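You operate a simulated robot arm through the tools that you are given. There is no shell and no other tool.

Carry out the task below with a simulated robot arm. There is one attempt and no reset: what you move stays moved.

JOB
Unload the water tube, latch the lid and cool to +10C or lower.
Fine: the tube goes from the rotor back to its stand; COOL switch only, no run.
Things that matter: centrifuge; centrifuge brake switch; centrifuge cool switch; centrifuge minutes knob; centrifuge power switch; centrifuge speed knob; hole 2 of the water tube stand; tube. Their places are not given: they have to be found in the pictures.

Only the result counts: the job must be done as asked and must still hold three seconds after the hand-in. Knocking over, shifting, dropping, spilling or breaking anything else fails it. Lids that push on must go on centred and level and be pressed home; caps that screw on are set level and turned clockwise until they are tight.

ROBOT AND FRAMES
A 6-joint arm with a two-finger gripper, fixed in place. Base frame: the origin is at the foot of the arm, x ahead of it, y to its left, z up. Readings come in mm, rad, newtons and seconds.
Its first joint turns from -2.897 to 2.897 rad. Payload 2.45 kg.
The tool frame sits at the grasp point between the pads (the TCP): z along the fingers, y along the line on which they close. The tips reach 20 mm beyond it. The gripper opens to 140 mm. The gripper's body begins 168 mm behind the TCP.
Orientation is that of the tool frame in the base frame, as [roll, pitch, yaw] about the fixed x, y, z axes, in that order (R = Rz(yaw) Ry(pitch) Rx(roll)). With the fingers straight down and closing along the base's y, the tool's x points along the base's -x, its y along +y and its z along -z.

CONTROLS
- The arm moves only by the tool nudge_tool. Its argument "series" is a list of rows, each a list of 6 numbers: the shift along the tool's x, y, z in units of 400 mm (1.0 is 400 mm), then the turn, a rotation vector about the tool's x, y, z in units of 90 degrees (1.0 is 90 degrees). In form: [[tx, ty, tz, rx, ry, rz], ...]. A call has 1 to 20 rows; each row is the pose to reach, as a shift and turn from the pose commanded when the call began, along the tool's axes at that moment. "hand" is the opening, from 0 (shut) to 1 (fully open), set as the call begins (left out, the last holds). A call with a number of a shift or a turn outside -1 to 1 is refused whole. A row lasts 0.2 s, in which the tool goes at most 50 mm and 0.15 rad; a call with a longer step from one row to the next is refused whole, and so is a gripper value outside its range. Where a pose cannot be reached the arm comes as near as it can. A force on the tool above 90 N (or 10 N above the force at the start of the call, whichever is more), or a blocked arm, ends the call early, and 0.2 s more pass. The fingers move at their own pace (about 45 mm/s each) and stop on an object; they squeeze with about 31 N. The grip force told is the motor's: it shows also when the fingers shut on nothing. Time passes only in rows, and 0.2 s behind the last, so rows that repeat a pose let the fingers close. It gives the time, the measured TCP pose, the force on the tool (base axes), the opening and the grip force at its end, in the units of the frame above (readings bear some noise), with the torque about the TCP (base axes, N m) and any sound that the robot's microphone picked up, and new pictures: "views" is both (left out), scene, wrist or none.
- Cameras (640 x 400 px; columns grow to the right, rows downward): "scene" is fixed at [398.1, -501.5, 1669]; the picture's right is [0.81, -0.58, 0.00], its down [-0.30, -0.42, -0.86] and it looks along [0.50, 0.70, -0.52] (base axes); focal length 221 px, centre (320, 200). "wrist" rides on the gripper at [78, 11, -209] in the tool frame; the picture's right is [-0.14, 0.99, 0.00], its down [-0.92, -0.13, -0.37] and it looks along [-0.37, -0.05, 0.93] (tool axes); focal length 280 px, centre (320, 200).
- locate(camera, pixels): there is no depth. For up to 12 entries [column, row, z] of the newest picture of that camera ("zoom" is the newest enlarged one), the place [x, y] in the base frame at which the ray of that pixel passes the height z, good to about 2 mm. It takes no simulated time.
- enlarge(camera, box): a new picture of the part [left, top, right, bottom] of that camera's present view, enlarged. It takes no simulated time.
- finish_job(): hands the job in; it is judged then, once.

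Open the gripper and draw the arm clear of the work before you hand the job in, unless the task says otherwise.

The tools are called after ">>>" as name(argument=value, ...) on one line, values as JSON. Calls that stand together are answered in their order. nudge_tool: Moves the arm, as the interface text tells. Its arguments: {"type":"object","properties":{"series":{"type":"array"},"hand":{"type":"number"},"views":{"type":"string","enum":["both","scene","wrist","none"]}},"required":["series"]} The other tools are called the same way: locate (camera, pixels) gives the place at which the rays of pixels pass given heights; enlarge (camera, box) takes an enlarged picture of a part of a camera's view; finish_job () hands the job in.

At the start:

```text
clock: 0.0
tool_pos: [558.8, 85.1, 1592.3]
tcp_rot: [-3.141, 0.001, -3.141]
force: [0.6, 0.5, -0.9]
ft_torque: [-0.01, 0.04, 0.02]
finger_gap: 140.1
gripper_force: 0.1
```

scene: 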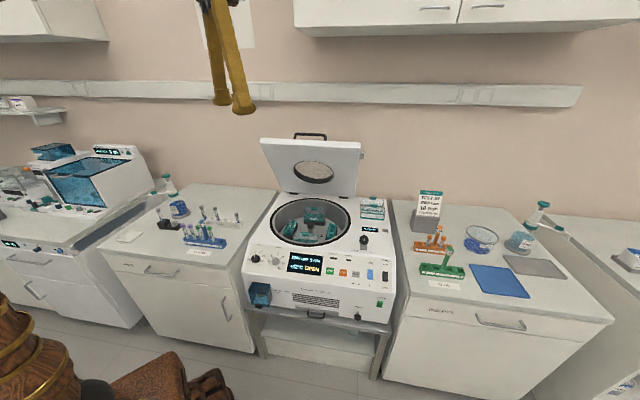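
wrist: 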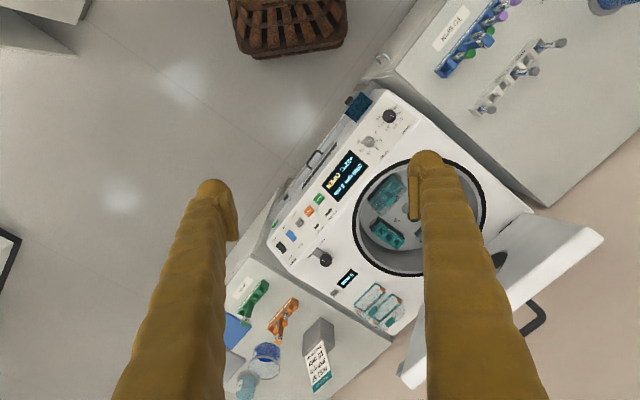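

I start by enlarging the scene view around the centrifuge (columns 240-400, rows 130-330) and the stands to left and right.

>>> enlarge(camera="scene", box=[240, 180, 400, 280])

>>> enlarge(camera="scene", box=[240, 230, 400, 330])

>>> enlarge(camera="scene", box=[400, 180, 560, 300])

>>> enlarge(camera="scene", box=[110, 170, 270, 270])

>>> enlarge(camera="wrist", box=[220, 80, 540, 400])

```text
4.00 times, centred on (320, 230) of scene
```

zoom: 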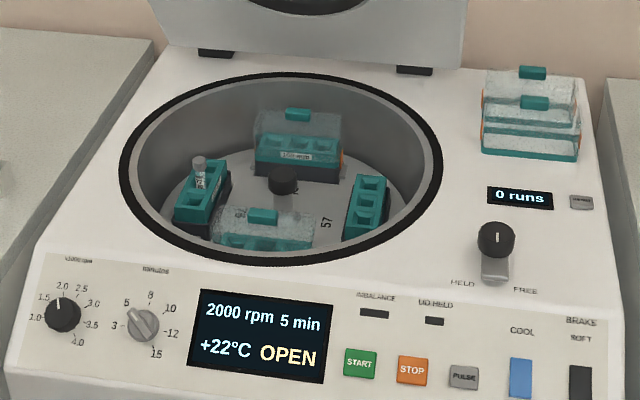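

```text
4.00 times, centred on (320, 280) of scene
```

zoom: 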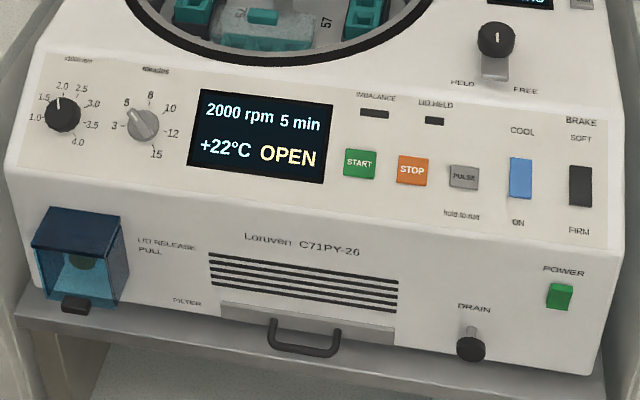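

```text
3.33 times, centred on (480, 240) of scene
```

zoom: 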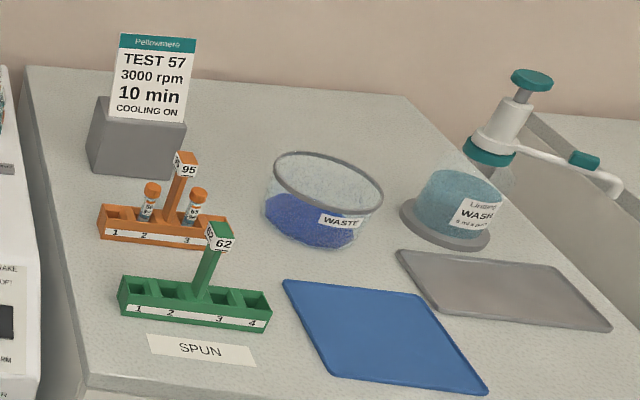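

```text
4.00 times, centred on (190, 220) of scene
```

zoom: 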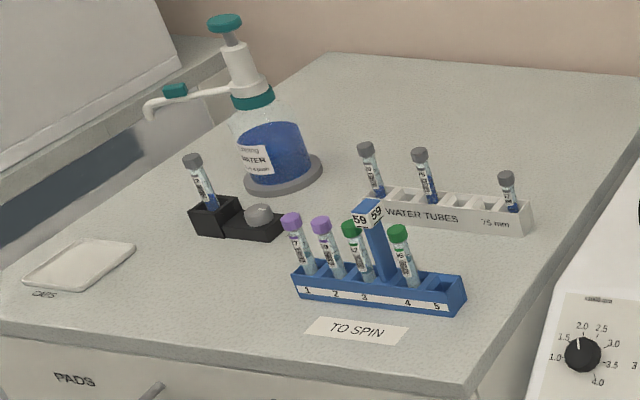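

```text
1.25 times, centred on (380, 240) of wrist
```

zoom: 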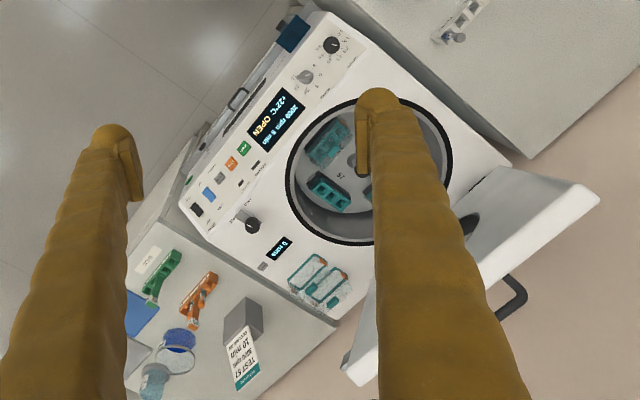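

Triangulate: the black HELD/FREE knob (scene 364,239.5; wrist 325.6,260), speed knob (scene 255.5,258.7; wrist 389,117), and stand/table points, at two heights each.

>>> locate(camera="scene", pixels=[[364.2, 239.5, 800], [364.2, 239.5, 1000], [255.5, 258.7, 800], [255.5, 258.7, 1000], [436.7, 268.5, 800], [436.7, 268.5, 1000], [198, 252, 800], [198, 252, 1000]])

>>> locate(camera="wrist", pixels=[[325.6, 260, 800], [325.6, 260, 1000], [389, 117, 800], [389, 117, 1000], [242, 300, 800], [242, 300, 1000], [453, 28, 800], [453, 28, 1000]])

```text
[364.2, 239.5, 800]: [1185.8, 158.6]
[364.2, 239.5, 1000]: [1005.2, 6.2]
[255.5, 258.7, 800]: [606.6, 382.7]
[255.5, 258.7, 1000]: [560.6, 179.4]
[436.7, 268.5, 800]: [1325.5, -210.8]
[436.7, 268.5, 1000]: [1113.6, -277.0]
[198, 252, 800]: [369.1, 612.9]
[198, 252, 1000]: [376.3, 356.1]
```

```text
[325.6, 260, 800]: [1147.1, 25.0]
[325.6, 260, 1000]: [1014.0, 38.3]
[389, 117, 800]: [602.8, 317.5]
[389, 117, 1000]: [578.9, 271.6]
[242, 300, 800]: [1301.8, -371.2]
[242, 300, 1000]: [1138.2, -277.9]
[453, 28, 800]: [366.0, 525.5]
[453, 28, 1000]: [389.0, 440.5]
```

Lever knob comes out at about (1040, 36, 961), speed knob at (588, 298, 883), left table at z≈900. Now I locate the tube, stand, panel switches and lid at likely heights.

>>> locate(camera="scene", pixels=[[289.5, 220, 920], [289.5, 220, 880], [202.5, 207, 1000], [215, 208, 1000], [237, 214, 960], [207, 222, 910], [242, 225, 910], [370, 274, 880], [385, 276, 880], [310.5, 225, 900], [297, 134, 1300], [326, 134, 1300]])

>>> locate(camera="wrist", pixels=[[281.6, 248, 880], [290, 235, 880], [526, 300, 1300], [560, 42, 980], [534, 71, 970], [490, 110, 950]])

```text
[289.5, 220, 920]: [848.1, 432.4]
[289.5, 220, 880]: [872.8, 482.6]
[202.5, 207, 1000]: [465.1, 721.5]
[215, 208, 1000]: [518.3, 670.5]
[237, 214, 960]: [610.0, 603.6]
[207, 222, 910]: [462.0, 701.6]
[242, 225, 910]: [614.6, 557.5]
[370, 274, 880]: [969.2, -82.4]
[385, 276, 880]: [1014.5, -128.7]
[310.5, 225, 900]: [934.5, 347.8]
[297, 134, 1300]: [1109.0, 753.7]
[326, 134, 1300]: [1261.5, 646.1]
```

```text
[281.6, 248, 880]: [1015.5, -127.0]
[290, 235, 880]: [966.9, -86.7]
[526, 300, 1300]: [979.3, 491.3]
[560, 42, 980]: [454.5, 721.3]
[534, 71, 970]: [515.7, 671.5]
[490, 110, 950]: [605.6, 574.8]
```

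Cool switch ≈ (969, -83, 880), brake ≈ (1015, -128, 880); the front faces (-0.707,-0.707). I move to about (620, 380, 1450) with the camera yawed to look along (0.707,0.707) for a better survey view.

>>> nudge_tool(series=[[-0.015, 0.074, 0.0355, 0, 0, -0.05], [-0.03, 0.148, 0.071, 0, 0, -0.1], [-0.046, 0.221, 0.1065, 0, 0, -0.15], [-0.061, 0.295, 0.142, 0, 0, -0.2], [-0.076, 0.369, 0.1775, 0, 0, -0.25], [-0.0915, 0.4425, 0.213, 0, 0, -0.3], [-0.107, 0.516, 0.2485, 0, 0, -0.35], [-0.122, 0.59, 0.284, 0, 0, -0.4], [-0.137, 0.664, 0.3195, 0, 0, -0.45], [-0.1525, 0.7375, 0.355, 0, 0, -0.5], [-0.1525, 0.7375, 0.355, 0, 0, -0.5]], hand=0.5)

```text
clock: 2.4
tool_pos: [619.2, 381.8, 1447.0]
tcp_rot: [-3.14, -0.001, -2.358]
force: [0.3, -0.3, -0.5]
ft_torque: [-0.02, -0.03, 0.01]
finger_gap: 70.0
gripper_force: 0.0
```

scene: 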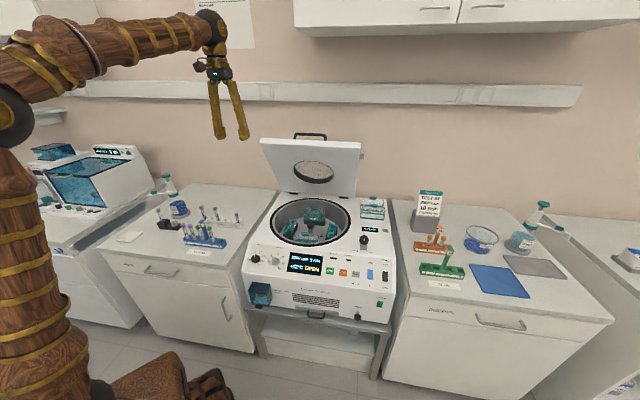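
wrist: 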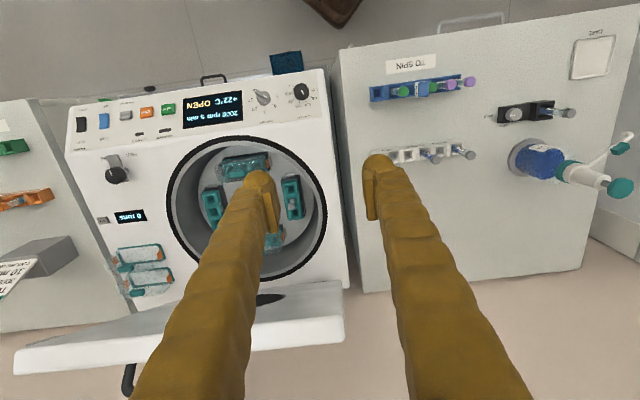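

The wrist view shows the rotor (around 250,200) and the stands (around 430,150). I enlarge both for detail.

>>> enlarge(camera="wrist", box=[350, 60, 510, 180])

>>> enlarge(camera="wrist", box=[160, 130, 340, 250])

>>> enlarge(camera="wrist", box=[60, 70, 340, 220])

>>> enlarge(camera="scene", box=[190, 195, 250, 235])

>>> enlarge(camera="scene", box=[250, 125, 370, 205])

```text
3.33 times, centred on (430, 120) of wrist
```

zoom: 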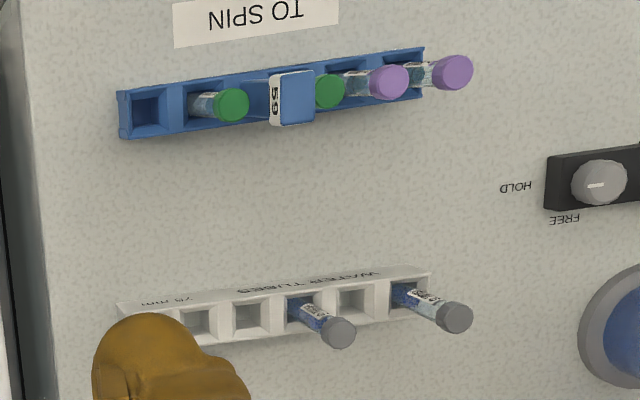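

```text
3.33 times, centred on (250, 190) of wrist
```

zoom: 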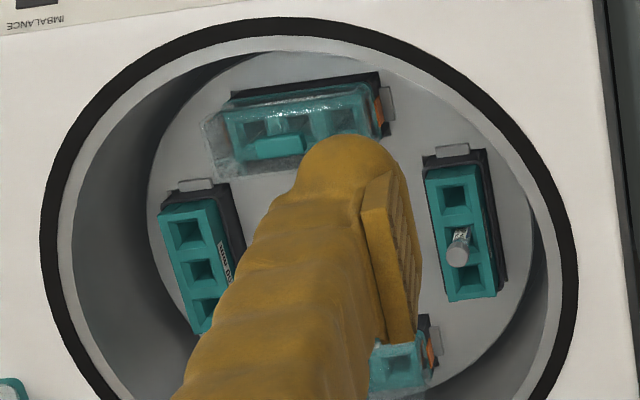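

```text
2.29 times, centred on (200, 145) of wrist
```

zoom: 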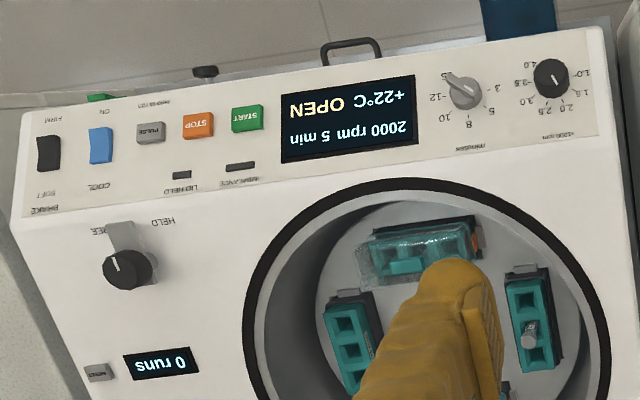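

```text
10.00 times, centred on (220, 215) of scene
```

zoom: 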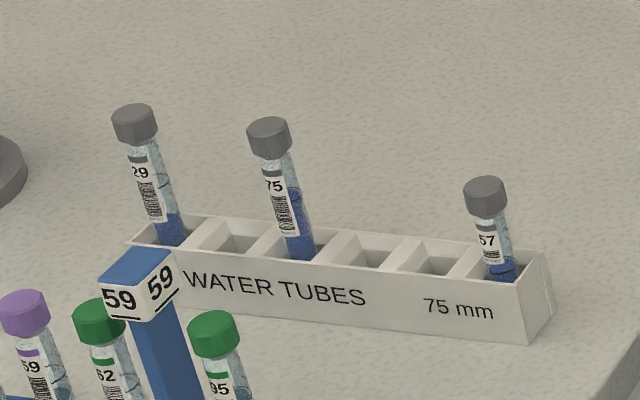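

```text
5.00 times, centred on (310, 165) of scene
```

zoom: 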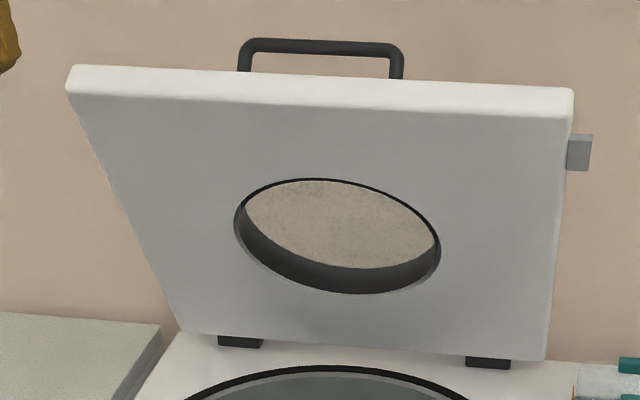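

The water stand has six holes: tubes in 1 (29), 3 (75) and 6 (57), with 2, 4 and 5 empty; the rotor tube is in the left bucket's middle hole. I triangulate tube tops, stand corners, and the lid handle.

>>> locate(camera="scene", pixels=[[203.3, 206, 900], [203.3, 206, 1000], [216.8, 207.2, 900], [216.8, 207.2, 1000], [204, 219.5, 900], [204, 219.5, 1000], [243, 229, 900], [243, 229, 1000], [289.5, 219.9, 800], [289.5, 219.9, 900]])

>>> locate(camera="wrist", pixels=[[471.1, 154.5, 900], [471.1, 154.5, 1000], [436.9, 159.9, 900], [436.9, 159.9, 1000], [463, 142, 900], [463, 142, 1000], [370, 151.5, 900], [370, 151.5, 1000], [292.2, 206.5, 800], [292.2, 206.5, 900]])

```text
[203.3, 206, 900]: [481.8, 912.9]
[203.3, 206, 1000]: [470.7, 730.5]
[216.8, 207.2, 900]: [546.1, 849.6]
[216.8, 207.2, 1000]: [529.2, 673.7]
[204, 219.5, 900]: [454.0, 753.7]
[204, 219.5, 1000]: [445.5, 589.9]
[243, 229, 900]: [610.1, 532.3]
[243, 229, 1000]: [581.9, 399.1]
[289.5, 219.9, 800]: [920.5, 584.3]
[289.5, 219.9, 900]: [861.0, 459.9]
```

```text
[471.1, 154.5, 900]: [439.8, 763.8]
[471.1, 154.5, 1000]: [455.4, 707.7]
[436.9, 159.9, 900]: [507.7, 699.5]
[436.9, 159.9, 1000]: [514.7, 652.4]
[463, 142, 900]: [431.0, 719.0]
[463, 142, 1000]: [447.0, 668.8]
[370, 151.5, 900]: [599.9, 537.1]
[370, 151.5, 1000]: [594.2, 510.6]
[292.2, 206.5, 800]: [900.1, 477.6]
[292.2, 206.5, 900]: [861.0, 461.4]
```

The rotor tube's cap top triangulates to about (861, 460, 900). I go down over the water stand for a closer view, TCP to about (468, 568, 1171), gripper open so the fingers leave the view clear.

>>> nudge_tool(series=[[-0.007, 0.066, 0.077, 0, 0, 0], [-0.014, 0.132, 0.153, 0, 0, 0], [-0.021, 0.199, 0.23, 0, 0, 0], [-0.028, 0.265, 0.307, 0, 0, 0], [-0.034, 0.331, 0.383, 0, 0, 0], [-0.041, 0.397, 0.46, 0, 0, 0], [-0.048, 0.464, 0.537, 0, 0, 0], [-0.055, 0.53, 0.613, 0, 0, 0], [-0.062, 0.596, 0.69, 0, 0, 0], [-0.062, 0.596, 0.69, 0, 0, 0]], hand=1.0)

```text
clock: 4.6
tool_pos: [474.0, 563.8, 1173.4]
tcp_rot: [3.141, 0.0, -2.357]
force: [0.6, -0.2, 0.1]
ft_torque: [0.02, -0.02, 0.02]
finger_gap: 140.1
gripper_force: 0.0
```

scene: 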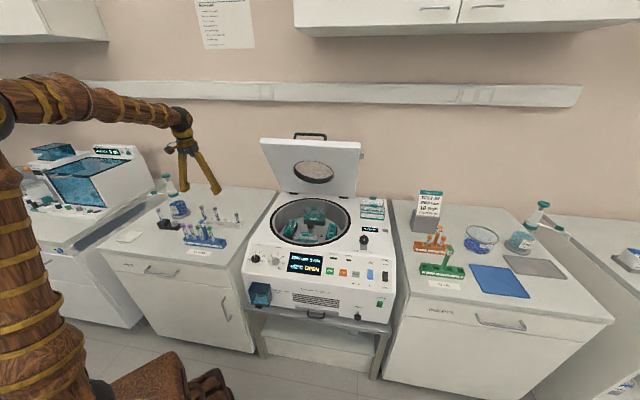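
wrist: 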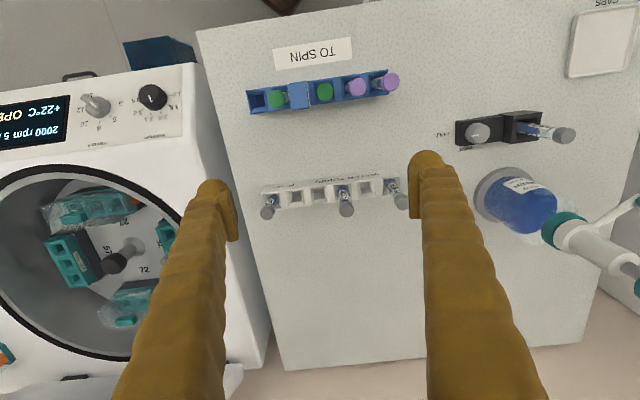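

The stand is clear between the fingers (rows 175-215). I enlarge it for measuring.

>>> enlarge(camera="wrist", box=[250, 150, 410, 250])

>>> enlarge(camera="wrist", box=[0, 150, 200, 350])

```text
4.00 times, centred on (330, 200) of wrist
```

zoom: 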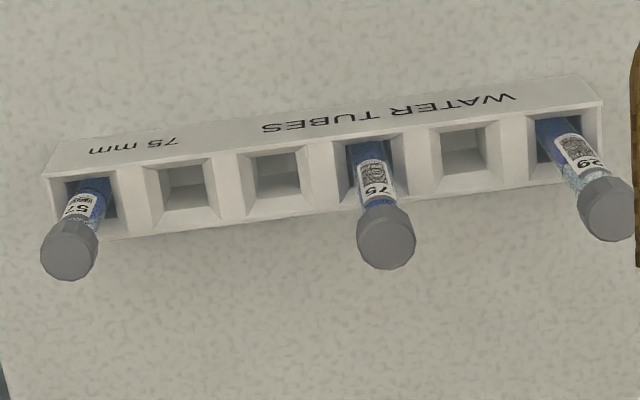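

```text
2.00 times, centred on (100, 250) of wrist
```

zoom: 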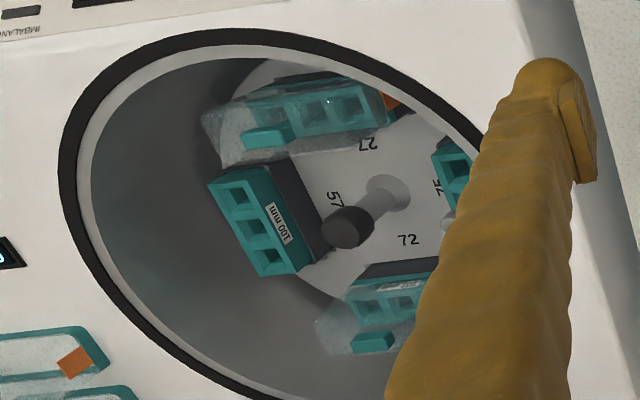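

Holes appear at wrist pixels hole1 (390.7,183), hole2 (365.7,188), hole3 (343,190.7), hole6 (273,198.7); caps at (401.7,203.7), (346.5,210.7), (267,213). I locate these.

>>> locate(camera="wrist", pixels=[[390.75, 183.25, 930], [365.75, 188, 930], [365.75, 188, 900], [343, 190.75, 930], [318.25, 194.25, 930], [295.25, 197, 930], [273, 198.75, 930], [401.75, 203.5, 1010], [346.5, 210.5, 1010], [267, 213, 980], [260.75, 193.75, 930], [400.75, 175.5, 930]])

>>> locate(camera="scene", pixels=[[212.6, 218.7, 930], [212.6, 218.7, 940], [203.3, 206, 1010], [216.8, 207.2, 1010], [238.7, 213.2, 980]])

```text
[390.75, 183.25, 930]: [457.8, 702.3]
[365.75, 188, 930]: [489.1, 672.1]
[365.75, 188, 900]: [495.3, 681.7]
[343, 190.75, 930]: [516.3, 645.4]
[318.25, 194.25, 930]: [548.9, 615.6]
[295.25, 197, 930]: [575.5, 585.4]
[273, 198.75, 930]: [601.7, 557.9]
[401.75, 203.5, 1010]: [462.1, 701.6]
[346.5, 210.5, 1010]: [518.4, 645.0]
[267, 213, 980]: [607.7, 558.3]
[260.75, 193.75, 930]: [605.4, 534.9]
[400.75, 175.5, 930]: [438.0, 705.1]
```

```text
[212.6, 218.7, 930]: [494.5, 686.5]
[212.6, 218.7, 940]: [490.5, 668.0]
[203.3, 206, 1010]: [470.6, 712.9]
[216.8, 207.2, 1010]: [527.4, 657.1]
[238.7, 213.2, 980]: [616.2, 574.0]
```

Stand pitch is about 40 mm along (0.707,-0.707); hole 2 from the left is near (489, 672). I look closer at the rotor tube in the scene view.

>>> enlarge(camera="scene", box=[275, 205, 325, 245])

>>> enlarge(camera="scene", box=[180, 195, 250, 250])

```text
10.00 times, centred on (300, 225) of scene
```

zoom: 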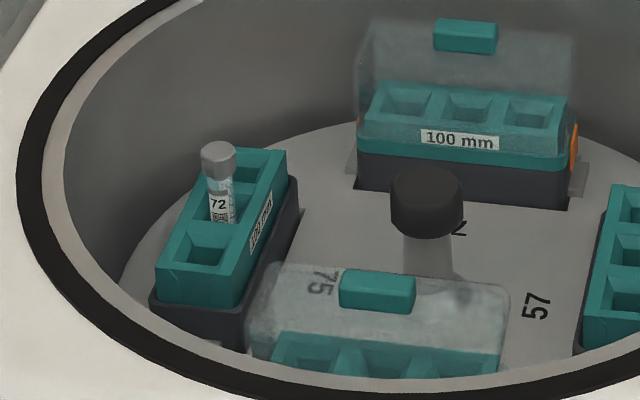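

```text
7.27 times, centred on (215, 222) of scene
```

zoom: 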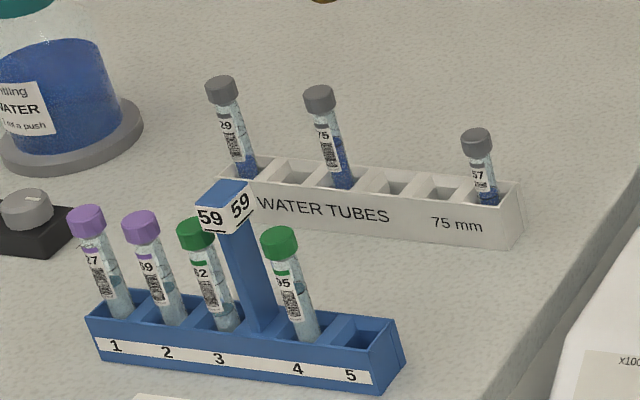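

All buckets read "100 mm" and the rotor tube is labelled 72. Next I get hinge, lid-corner and lever positions from the scene view.

>>> locate(camera="scene", pixels=[[294, 193.2, 940], [343.6, 197.4, 940], [282, 191.4, 960], [355, 197, 960], [259.6, 139, 1300], [360.6, 143.4, 1300], [310.5, 133.5, 1300], [311, 200, 940], [311, 245, 940], [272, 221, 940], [350.5, 222, 940], [364, 249, 940]])

>>> locate(camera="wrist", pixels=[[72, 165, 940], [72, 330, 940], [90, 250, 860], [115, 264, 900], [136, 245, 850]])

```text
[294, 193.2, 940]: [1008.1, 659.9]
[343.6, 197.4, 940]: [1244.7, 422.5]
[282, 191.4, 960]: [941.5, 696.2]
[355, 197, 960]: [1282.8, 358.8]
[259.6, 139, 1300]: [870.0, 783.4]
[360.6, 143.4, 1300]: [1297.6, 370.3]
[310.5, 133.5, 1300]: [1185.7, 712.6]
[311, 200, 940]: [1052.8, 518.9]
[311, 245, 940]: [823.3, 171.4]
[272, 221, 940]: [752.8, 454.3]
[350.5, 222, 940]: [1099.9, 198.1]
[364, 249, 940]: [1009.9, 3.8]
```

```text
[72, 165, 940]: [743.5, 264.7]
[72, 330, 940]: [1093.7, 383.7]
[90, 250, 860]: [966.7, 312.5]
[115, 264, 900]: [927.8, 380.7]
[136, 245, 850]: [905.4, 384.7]
```

The lid's free edge/handle triangulates to about z≈1420 leaning over the bowl (open ~60°), so I'll need a tilted tool. I move to in front of the bowl with a 25° outward tilt to view the bowl, the lid's underside and the lever.

>>> nudge_tool(series=[[0.009, -0.101, 0.0064, 0, -0.031, 0], [0.019, -0.202, 0.0128, 0, -0.062, 0], [0.028, -0.303, 0.0192, 0, -0.093, 0], [0.038, -0.404, 0.0256, 0, -0.124, 0], [0.047, -0.505, 0.032, 0, -0.155, 0], [0.057, -0.607, 0.0383, 0, -0.186, 0], [0.066, -0.708, 0.0447, 0, -0.217, 0], [0.076, -0.809, 0.0511, 0, -0.248, 0], [0.085, -0.91, 0.0575, 0, -0.278, 0], [0.085, -0.91, 0.0575, 0, -0.278, 0]], hand=1.0)

```text
clock: 6.8
tool_pos: [703.3, 282.2, 1148.1]
tcp_rot: [3.141, 0.439, -2.356]
force: [1.1, -1.3, -0.5]
ft_torque: [0.02, -0.01, -0.03]
finger_gap: 139.9
gripper_force: 0.1
```

scene: 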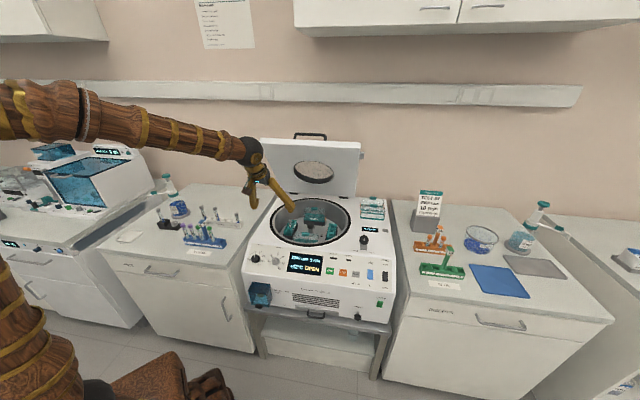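
wrist: 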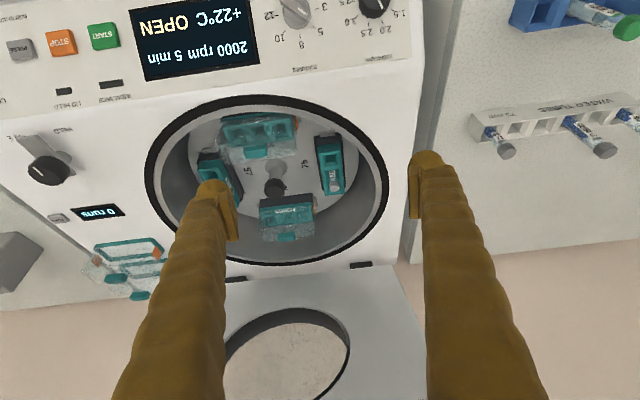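

The tube is visible near (333,175) in the right-hand bucket. I enlarge the bowl and the lever area.

>>> enlarge(camera="wrist", box=[180, 100, 380, 250])

>>> enlarge(camera="wrist", box=[0, 110, 160, 230])

>>> enlarge(camera="wrist", box=[300, 120, 380, 200])

```text
2.67 times, centred on (280, 175) of wrist
```

zoom: 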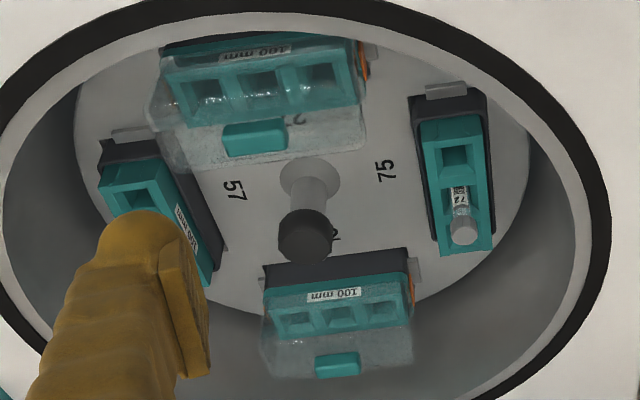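

```text
3.33 times, centred on (80, 170) of wrist
```

zoom: 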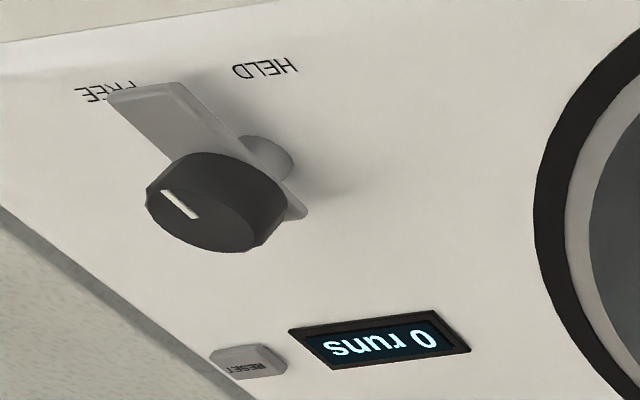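

```text
5.00 times, centred on (340, 160) of wrist
```

zoom: 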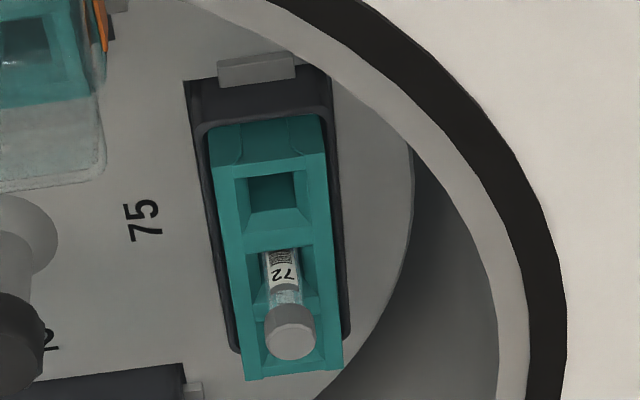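

The lever is a swing-over hold-down arm: it now points to FREE; the lid carries a grey tab on its right side. I locate label, pivot, knob, tube, and bowl points from this view.

>>> locate(camera="wrist", pixels=[[15.5, 137.6, 930], [63.5, 130.4, 930], [63.5, 158, 930], [27.5, 138.5, 950], [48.5, 171.5, 965], [338, 187, 900], [334, 186.5, 890], [276, 178, 850], [328.5, 148, 850], [342, 194, 850], [147, 180, 940], [388, 190, 940]])

>>> locate(camera="scene", pixels=[[355.5, 250.8, 930], [371.5, 252, 930], [363.8, 250, 930], [364.2, 238, 965], [291.8, 220.5, 895]])

```text
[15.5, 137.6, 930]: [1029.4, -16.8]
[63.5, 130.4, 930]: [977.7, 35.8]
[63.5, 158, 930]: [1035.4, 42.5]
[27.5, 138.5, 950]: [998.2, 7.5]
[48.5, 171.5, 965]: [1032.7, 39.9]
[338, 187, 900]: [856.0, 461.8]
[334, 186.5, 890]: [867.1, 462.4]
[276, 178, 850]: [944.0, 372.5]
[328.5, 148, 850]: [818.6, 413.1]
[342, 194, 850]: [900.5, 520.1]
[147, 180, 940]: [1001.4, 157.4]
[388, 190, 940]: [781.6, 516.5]
```

```text
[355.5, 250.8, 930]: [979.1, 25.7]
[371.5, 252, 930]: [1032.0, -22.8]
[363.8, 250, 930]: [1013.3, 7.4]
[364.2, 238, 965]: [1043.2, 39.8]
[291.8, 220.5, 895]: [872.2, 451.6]
```

Pivot is near d≈760,w≈705 (1035,40), with the arm pointing toward the front. I refine the tube's cap centre with wrist (334,188) and scene (289.8,220) at several heights.

>>> locate(camera="wrist", pixels=[[334, 187.5, 890], [334, 187.5, 900], [334, 187.5, 910], [333, 173, 870], [330, 160, 860], [337, 195, 860], [328, 143, 860]])

>>> locate(camera="scene", pixels=[[289.8, 220, 890], [289.8, 220, 900], [289.8, 220, 910], [290, 227, 870], [297.5, 224, 870], [286, 230, 870], [293, 230.5, 870]])

```text
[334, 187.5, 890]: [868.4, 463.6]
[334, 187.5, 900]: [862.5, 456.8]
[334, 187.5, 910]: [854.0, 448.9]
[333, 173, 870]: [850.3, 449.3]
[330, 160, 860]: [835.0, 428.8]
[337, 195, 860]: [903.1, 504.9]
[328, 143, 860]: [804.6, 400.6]
```

```text
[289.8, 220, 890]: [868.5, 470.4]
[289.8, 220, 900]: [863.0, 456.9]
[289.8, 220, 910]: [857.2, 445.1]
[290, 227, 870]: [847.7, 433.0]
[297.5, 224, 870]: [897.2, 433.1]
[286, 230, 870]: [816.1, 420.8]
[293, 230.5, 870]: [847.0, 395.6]
```

Cap top is at about (862.5, 457, 900), i.e. d=933, w=287 in the centrifuge's depth/width axes. I move to a pre-grasp point 200 mm back along the tilted tool axis and narrow the gripper to about 45 mm.

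>>> nudge_tool(series=[[-0.052, 0.0055, 0.066, 0, 0, 0], [-0.105, 0.011, 0.132, 0, 0, 0], [-0.157, 0.0165, 0.198, 0, 0, 0], [-0.21, 0.022, 0.264, 0, 0, 0], [-0.262, 0.0275, 0.33, 0, 0, 0], [-0.262, 0.0275, 0.33, 0, 0, 0], [-0.262, 0.0275, 0.33, 0, 0, 0]], hand=0.32)

```text
clock: 8.4
tool_pos: [802.6, 397.1, 1073.2]
tcp_rot: [-3.14, 0.436, -2.356]
force: [0.2, 0.2, 1.4]
ft_torque: [0.01, 0.02, 0.03]
finger_gap: 44.5
gripper_force: 0.0
```

scene: 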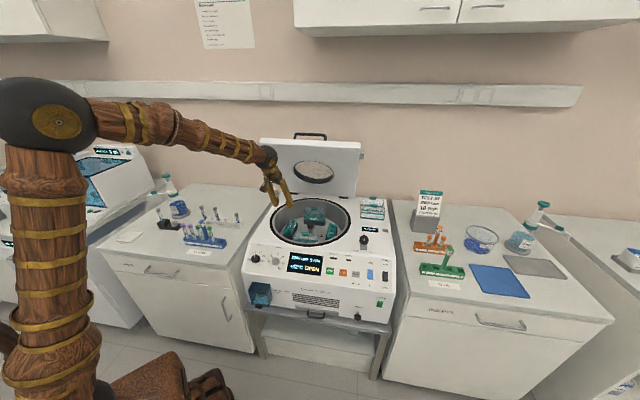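
wrist: 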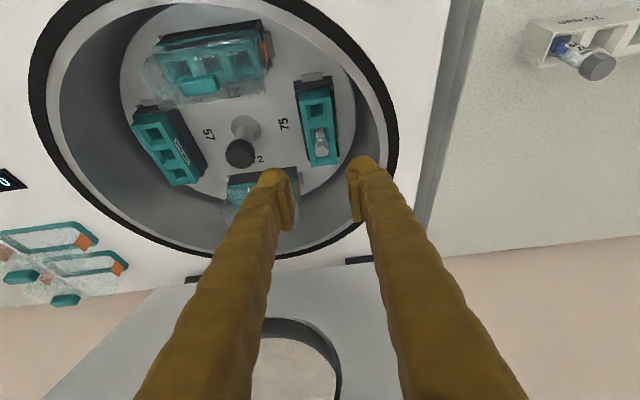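

The tube cap is around (322,148) between and beyond the fingers. I enlarge to refine its position.

>>> enlarge(camera="wrist", box=[280, 60, 380, 180])

```text
3.33 times, centred on (330, 120) of wrist
```

zoom: 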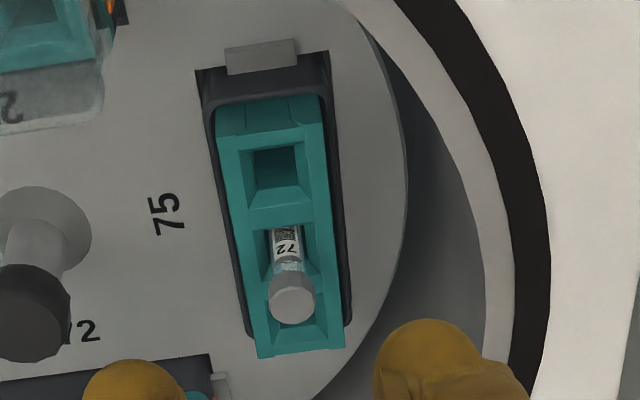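

Cap top centre is at zoom (293,303) → wrist (321.9,150.9). I locate it at 890/900/910, along with bucket-top points.

>>> locate(camera="wrist", pixels=[[321.9, 150.9, 890], [321.9, 150.9, 900], [321.9, 150.9, 910], [309.5, 94, 865], [330.5, 165, 865], [305, 161, 865], [334, 163, 865]])

```text
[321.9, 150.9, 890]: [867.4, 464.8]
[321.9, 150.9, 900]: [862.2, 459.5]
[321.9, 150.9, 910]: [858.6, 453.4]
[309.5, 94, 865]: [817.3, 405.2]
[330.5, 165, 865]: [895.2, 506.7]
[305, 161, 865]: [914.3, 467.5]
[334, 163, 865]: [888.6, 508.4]
```

Cap top refined to (863, 459, ~898). I go 105 mm of the 202 mm down along the tool axis and check the alignment.

>>> nudge_tool(series=[[0, 0, 0.08, 0, 0, 0], [-0.001, 0, 0.16, 0, 0, 0], [-0.001, 0.001, 0.22, 0, 0, 0], [-0.0015, 0.001, 0.2625, 0, 0, 0], [-0.0015, 0.001, 0.2625, 0, 0, 0], [-0.0015, 0.001, 0.2625, 0, 0, 0]])

```text
clock: 9.8
tool_pos: [830.9, 430.5, 978.5]
tcp_rot: [3.141, 0.436, -2.355]
force: [-0.3, -0.9, -0.5]
ft_torque: [0.02, 0.01, 0.03]
finger_gap: 45.0
gripper_force: 0.1
```

scene: 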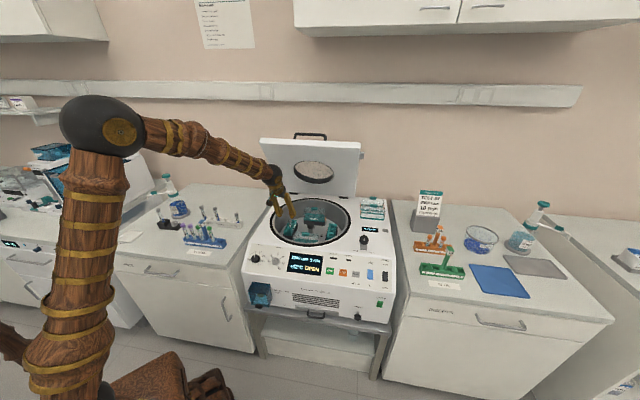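
wrist: 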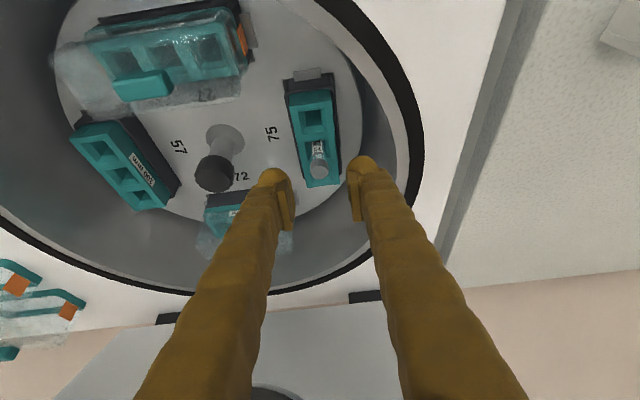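

The cap is now at about (319,168), midway between the fingers. I enlarge again to check lateral centring.

>>> enlarge(camera="wrist", box=[260, 110, 380, 230])

>>> locate(camera="wrist", pixels=[[319, 170, 890], [319, 170, 900]])

```text
3.33 times, centred on (320, 170) of wrist
```

zoom: 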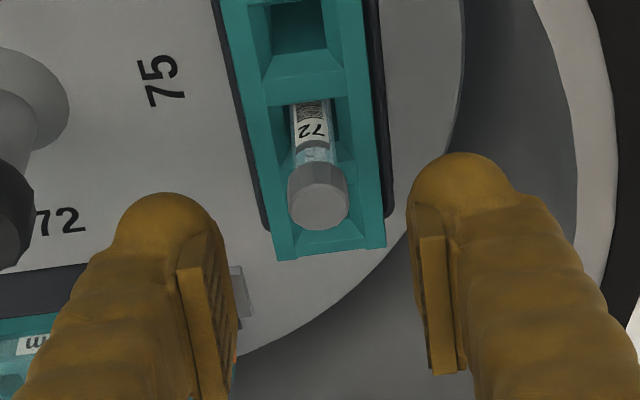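

```text
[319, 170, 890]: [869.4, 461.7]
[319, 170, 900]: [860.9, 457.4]
```

Column 319.7 matches the tool axis column (320), so lateral centring is good; bucket top triangulates to z≈865. I descend to TCP z≈896 (tips ~870, above the bucket) with about 4 mm more in depth.

>>> nudge_tool(series=[[-0.003, 0, 0.06, 0, 0, 0], [-0.006, 0, 0.12, 0, 0, 0], [-0.009, 0, 0.17, 0, 0, 0], [-0.0105, 0, 0.21, 0, 0, 0], [-0.0116, 0, 0.233, 0, 0, 0], [-0.0116, 0, 0.233, 0, 0, 0], [-0.0116, 0, 0.233, 0, 0, 0]])

```text
clock: 11.4
tool_pos: [862.9, 462.5, 897.6]
tcp_rot: [-3.142, 0.435, -2.356]
force: [-0.1, 0.0, -0.1]
ft_torque: [0.02, -0.01, -0.03]
finger_gap: 44.9
gripper_force: 0.0
```

scene: 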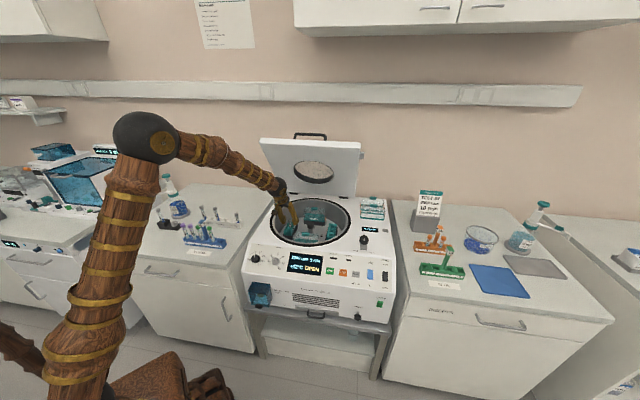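
wrist: 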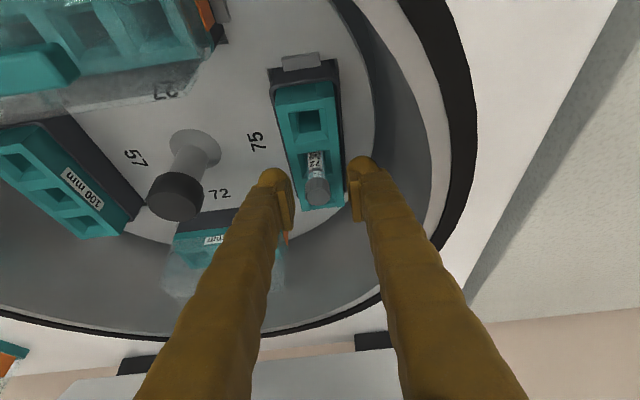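

>>> enlarge(camera="wrist", box=[260, 130, 380, 250])

>>> enlarge(camera="scene", box=[265, 165, 325, 245])

```text
3.33 times, centred on (320, 190) of wrist
```

zoom: 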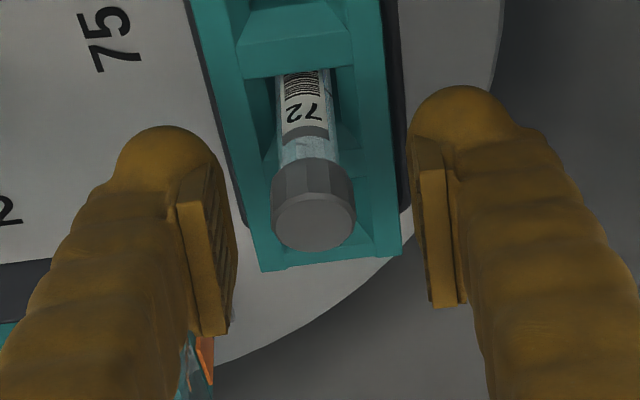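

```text
5.00 times, centred on (295, 205) of scene
```

zoom: 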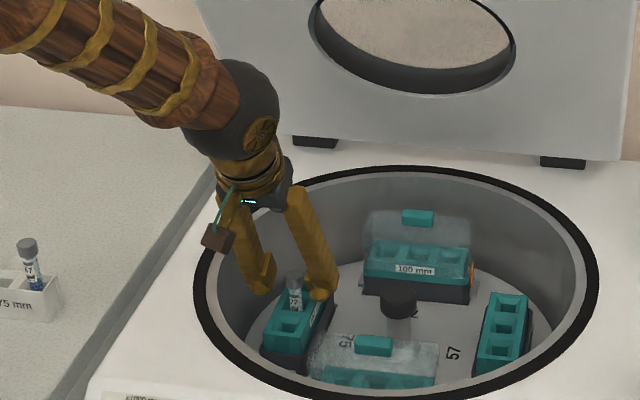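

Cap is ~1.7 mm left of the tool axis (317.9 vs 320), otherwise well placed. I make that small correction and close the gripper on the cap.

>>> nudge_tool(series=[[-0.002, -0.004, 0, 0, 0, 0], [-0.002, -0.004, 0, 0, 0, 0], [-0.002, -0.004, 0, 0, 0, 0], [-0.002, -0.004, 0, 0, 0, 0], [-0.002, -0.004, 0, 0, 0, 0], [-0.002, -0.004, 0, 0, 0, 0]], hand=0.0, views="wrist")

```text
clock: 12.8
tool_pos: [865.1, 461.6, 897.6]
tcp_rot: [3.141, 0.436, -2.356]
force: [-0.5, 0.6, 0.1]
ft_torque: [0.01, 0.01, -0.03]
finger_gap: 17.4
gripper_force: 30.4
```

wrist: 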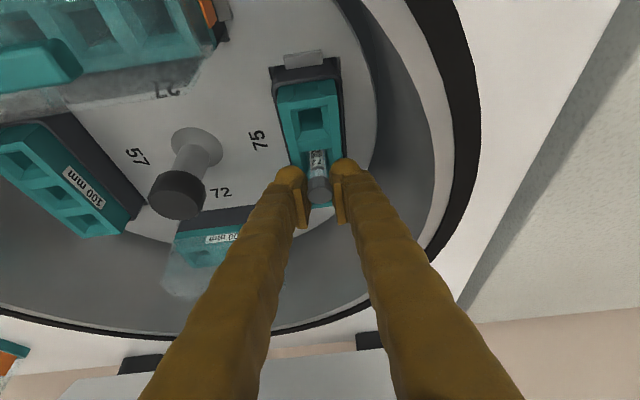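

Gripped at 17.4 mm. I lift straight up 60 mm (in tilted tool axes) and check.

>>> nudge_tool(series=[[-0.0105, 0, -0.0227, 0, 0, 0], [-0.021, 0, -0.0453, 0, 0, 0], [-0.0317, 0, -0.068, 0, 0, 0], [-0.0422, 0, -0.0906, 0, 0, 0], [-0.0528, 0, -0.1133, 0, 0, 0], [-0.0634, 0, -0.136, 0, 0, 0], [-0.0634, 0, -0.136, 0, 0, 0]])

```text
clock: 14.4
tool_pos: [865.0, 461.5, 958.9]
tcp_rot: [3.141, 0.436, -2.357]
force: [0.1, 0.2, -1.6]
ft_torque: [-0.01, -0.02, -0.01]
finger_gap: 17.2
gripper_force: 31.7
```

scene: 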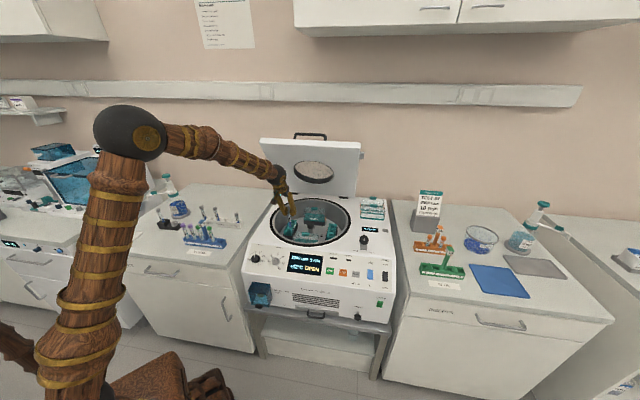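
wrist: 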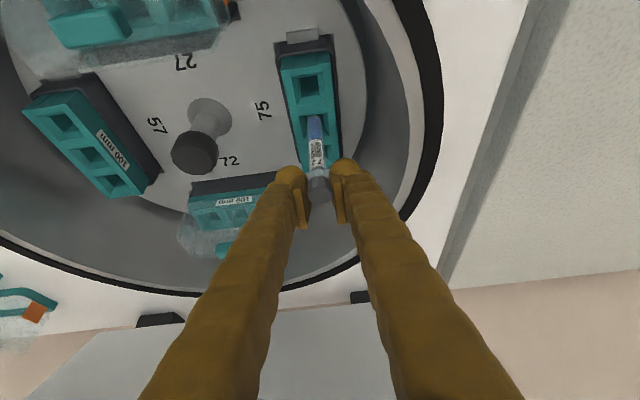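

The tube is sliding out (blue body visible at 316,130). I lift a further 50 mm and enlarge to see whether the bottom has cleared the bucket.

>>> nudge_tool(series=[[-0.0105, 0, -0.0227, 0, 0, 0], [-0.021, 0, -0.0453, 0, 0, 0], [-0.0317, 0, -0.068, 0, 0, 0], [-0.0422, 0, -0.0906, 0, 0, 0], [-0.0528, 0, -0.1133, 0, 0, 0], [-0.0528, 0, -0.1133, 0, 0, 0]])

>>> enlarge(camera="wrist", box=[240, 60, 400, 220])

>>> enlarge(camera="scene", box=[255, 150, 335, 250])

```text
clock: 15.8
tool_pos: [864.7, 461.2, 1006.1]
tcp_rot: [3.141, 0.437, -2.357]
force: [0.7, 0.3, 0.3]
ft_torque: [-0.01, -0.01, -0.01]
finger_gap: 17.2
gripper_force: 31.5
```

scene: 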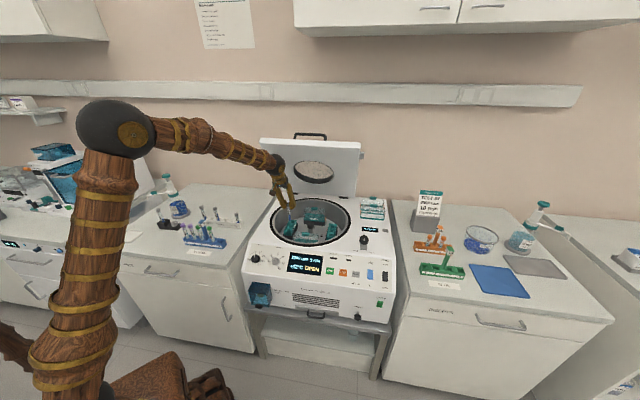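
wrist: 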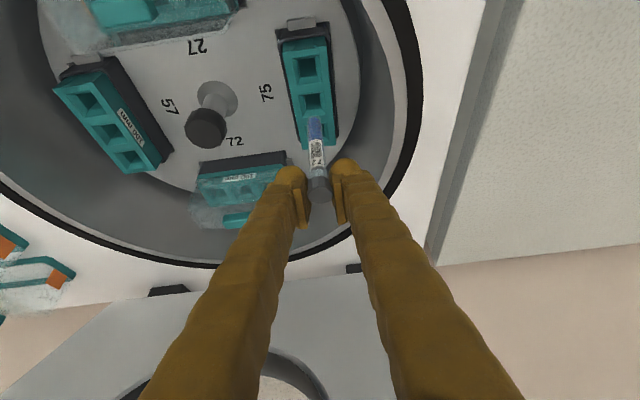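

```text
2.50 times, centred on (320, 140) of wrist
```

zoom: 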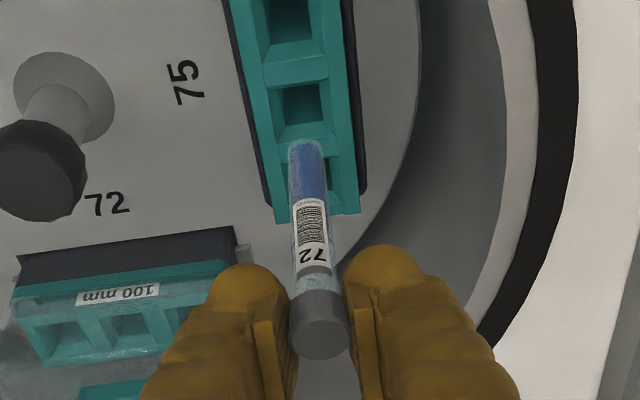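

```text
4.00 times, centred on (295, 200) of scene
```

zoom: 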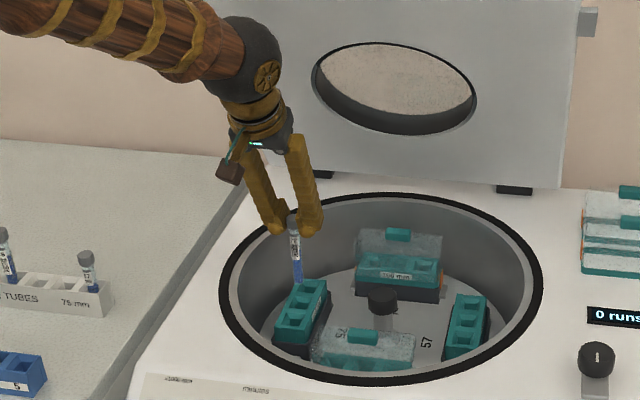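

The tube is held vertically and its bottom (zoom 305,143) is clear of the bucket. I rise and draw back to clear the rim and lid, ending at about z=1166, d=827.

>>> nudge_tool(series=[[0.0091, 0, -0.0594, 0, 0, 0], [0.0182, 0, -0.1188, 0, 0, 0], [0.0273, 0, -0.1782, 0, 0, 0], [0.0379, 0, -0.2383, 0, 0, 0], [0.0485, 0, -0.2984, 0, 0, 0], [0.0591, 0, -0.3585, 0, 0, 0], [0.0697, 0, -0.4186, 0, 0, 0], [0.0803, 0, -0.4788, 0, 0, 0], [0.0803, 0, -0.4788, 0, 0, 0]])

```text
clock: 17.8
tool_pos: [786.4, 382.5, 1168.9]
tcp_rot: [-3.141, 0.435, -2.357]
force: [0.2, 0.0, -0.4]
ft_torque: [-0.01, -0.03, 0.02]
finger_gap: 16.8
gripper_force: 31.0
```

scene: 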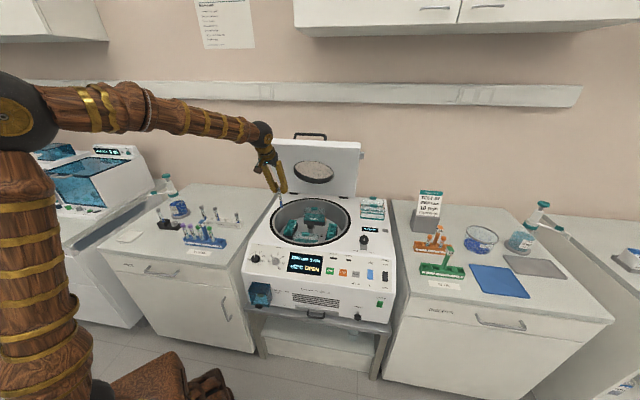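
wrist: 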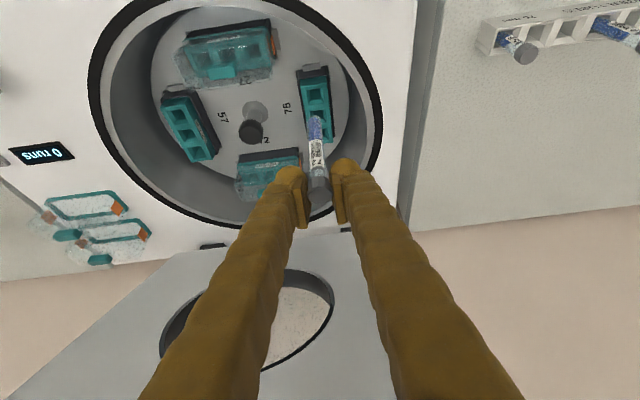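

Clear of the bowl. I carry the tube left along the stand row direction at z≈1184 (320 of 416 mm first).

>>> nudge_tool(series=[[0, 0.08, -0.01, 0, 0, 0], [0, 0.17, -0.02, 0, 0, 0], [-0.001, 0.26, -0.03, 0, 0, 0], [-0.002, 0.35, -0.04, 0, 0, 0], [-0.003, 0.44, -0.04, 0, 0, 0], [-0.003, 0.53, -0.04, 0, 0, 0], [-0.003, 0.62, -0.04, 0, 0, 0], [-0.003, 0.71, -0.04, 0, 0, 0], [-0.003, 0.8, -0.04, 0, 0, 0], [-0.003, 0.8, -0.04, 0, 0, 0]])

```text
clock: 20.0
tool_pos: [572.7, 604.5, 1165.7]
tcp_rot: [-3.14, 0.416, -2.372]
force: [-0.1, -1.1, -1.2]
ft_torque: [-0.02, 0.0, -0.02]
finger_gap: 17.1
gripper_force: 31.0
```

scene: 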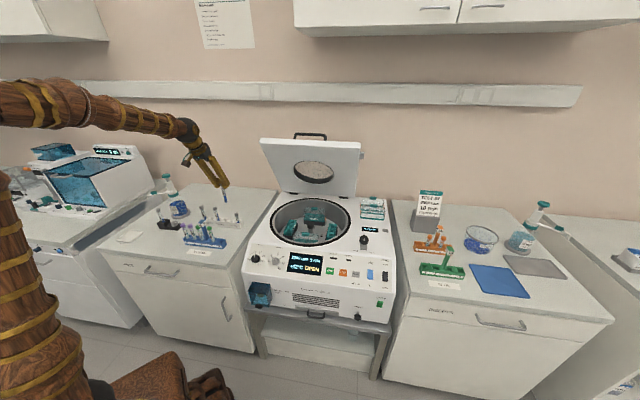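
wrist: 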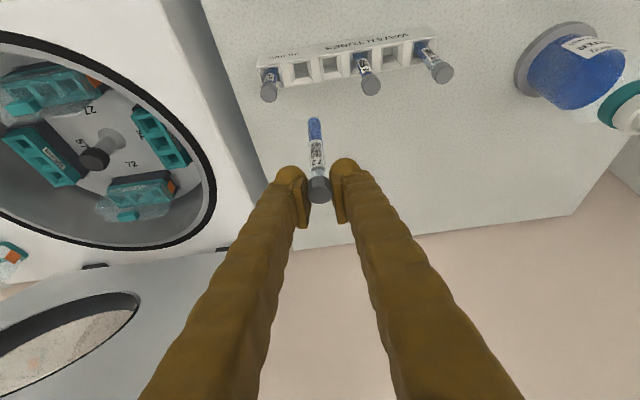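

Readings differ slightly from commanded (pitch 0.416, z=1165.7), perhaps lag. I hold still briefly to see whether it settles.

>>> nudge_tool(series=[[0, 0, 0, 0, 0, 0], [0, 0, 0, 0, 0, 0], [0, 0, 0, 0, 0, 0]], views="none")

```text
clock: 20.8
tool_pos: [573.0, 603.7, 1166.2]
tcp_rot: [-3.14, 0.419, -2.372]
force: [1.2, -0.2, -0.8]
ft_torque: [0.0, -0.03, -0.02]
finger_gap: 17.1
gripper_force: 30.7
```

It holds steady with a small offset from the command. I test with a 40 mm move further left to see how it tracks.

>>> nudge_tool(series=[[0, 0.05, 0, 0, 0, 0], [0, 0.1, 0, 0, 0, 0], [0, 0.1, 0, 0, 0, 0], [0, 0.1, 0, 0, 0, 0]], views="none")

```text
clock: 22.0
tool_pos: [557.8, 628.0, 1143.3]
tcp_rot: [-3.135, 0.389, -2.386]
force: [-1.0, -0.1, -0.1]
ft_torque: [0.01, -0.03, 0.02]
finger_gap: 16.9
gripper_force: 30.5
stopped in row 4: the arm was blocked; the commanded pose is now the measured one
```

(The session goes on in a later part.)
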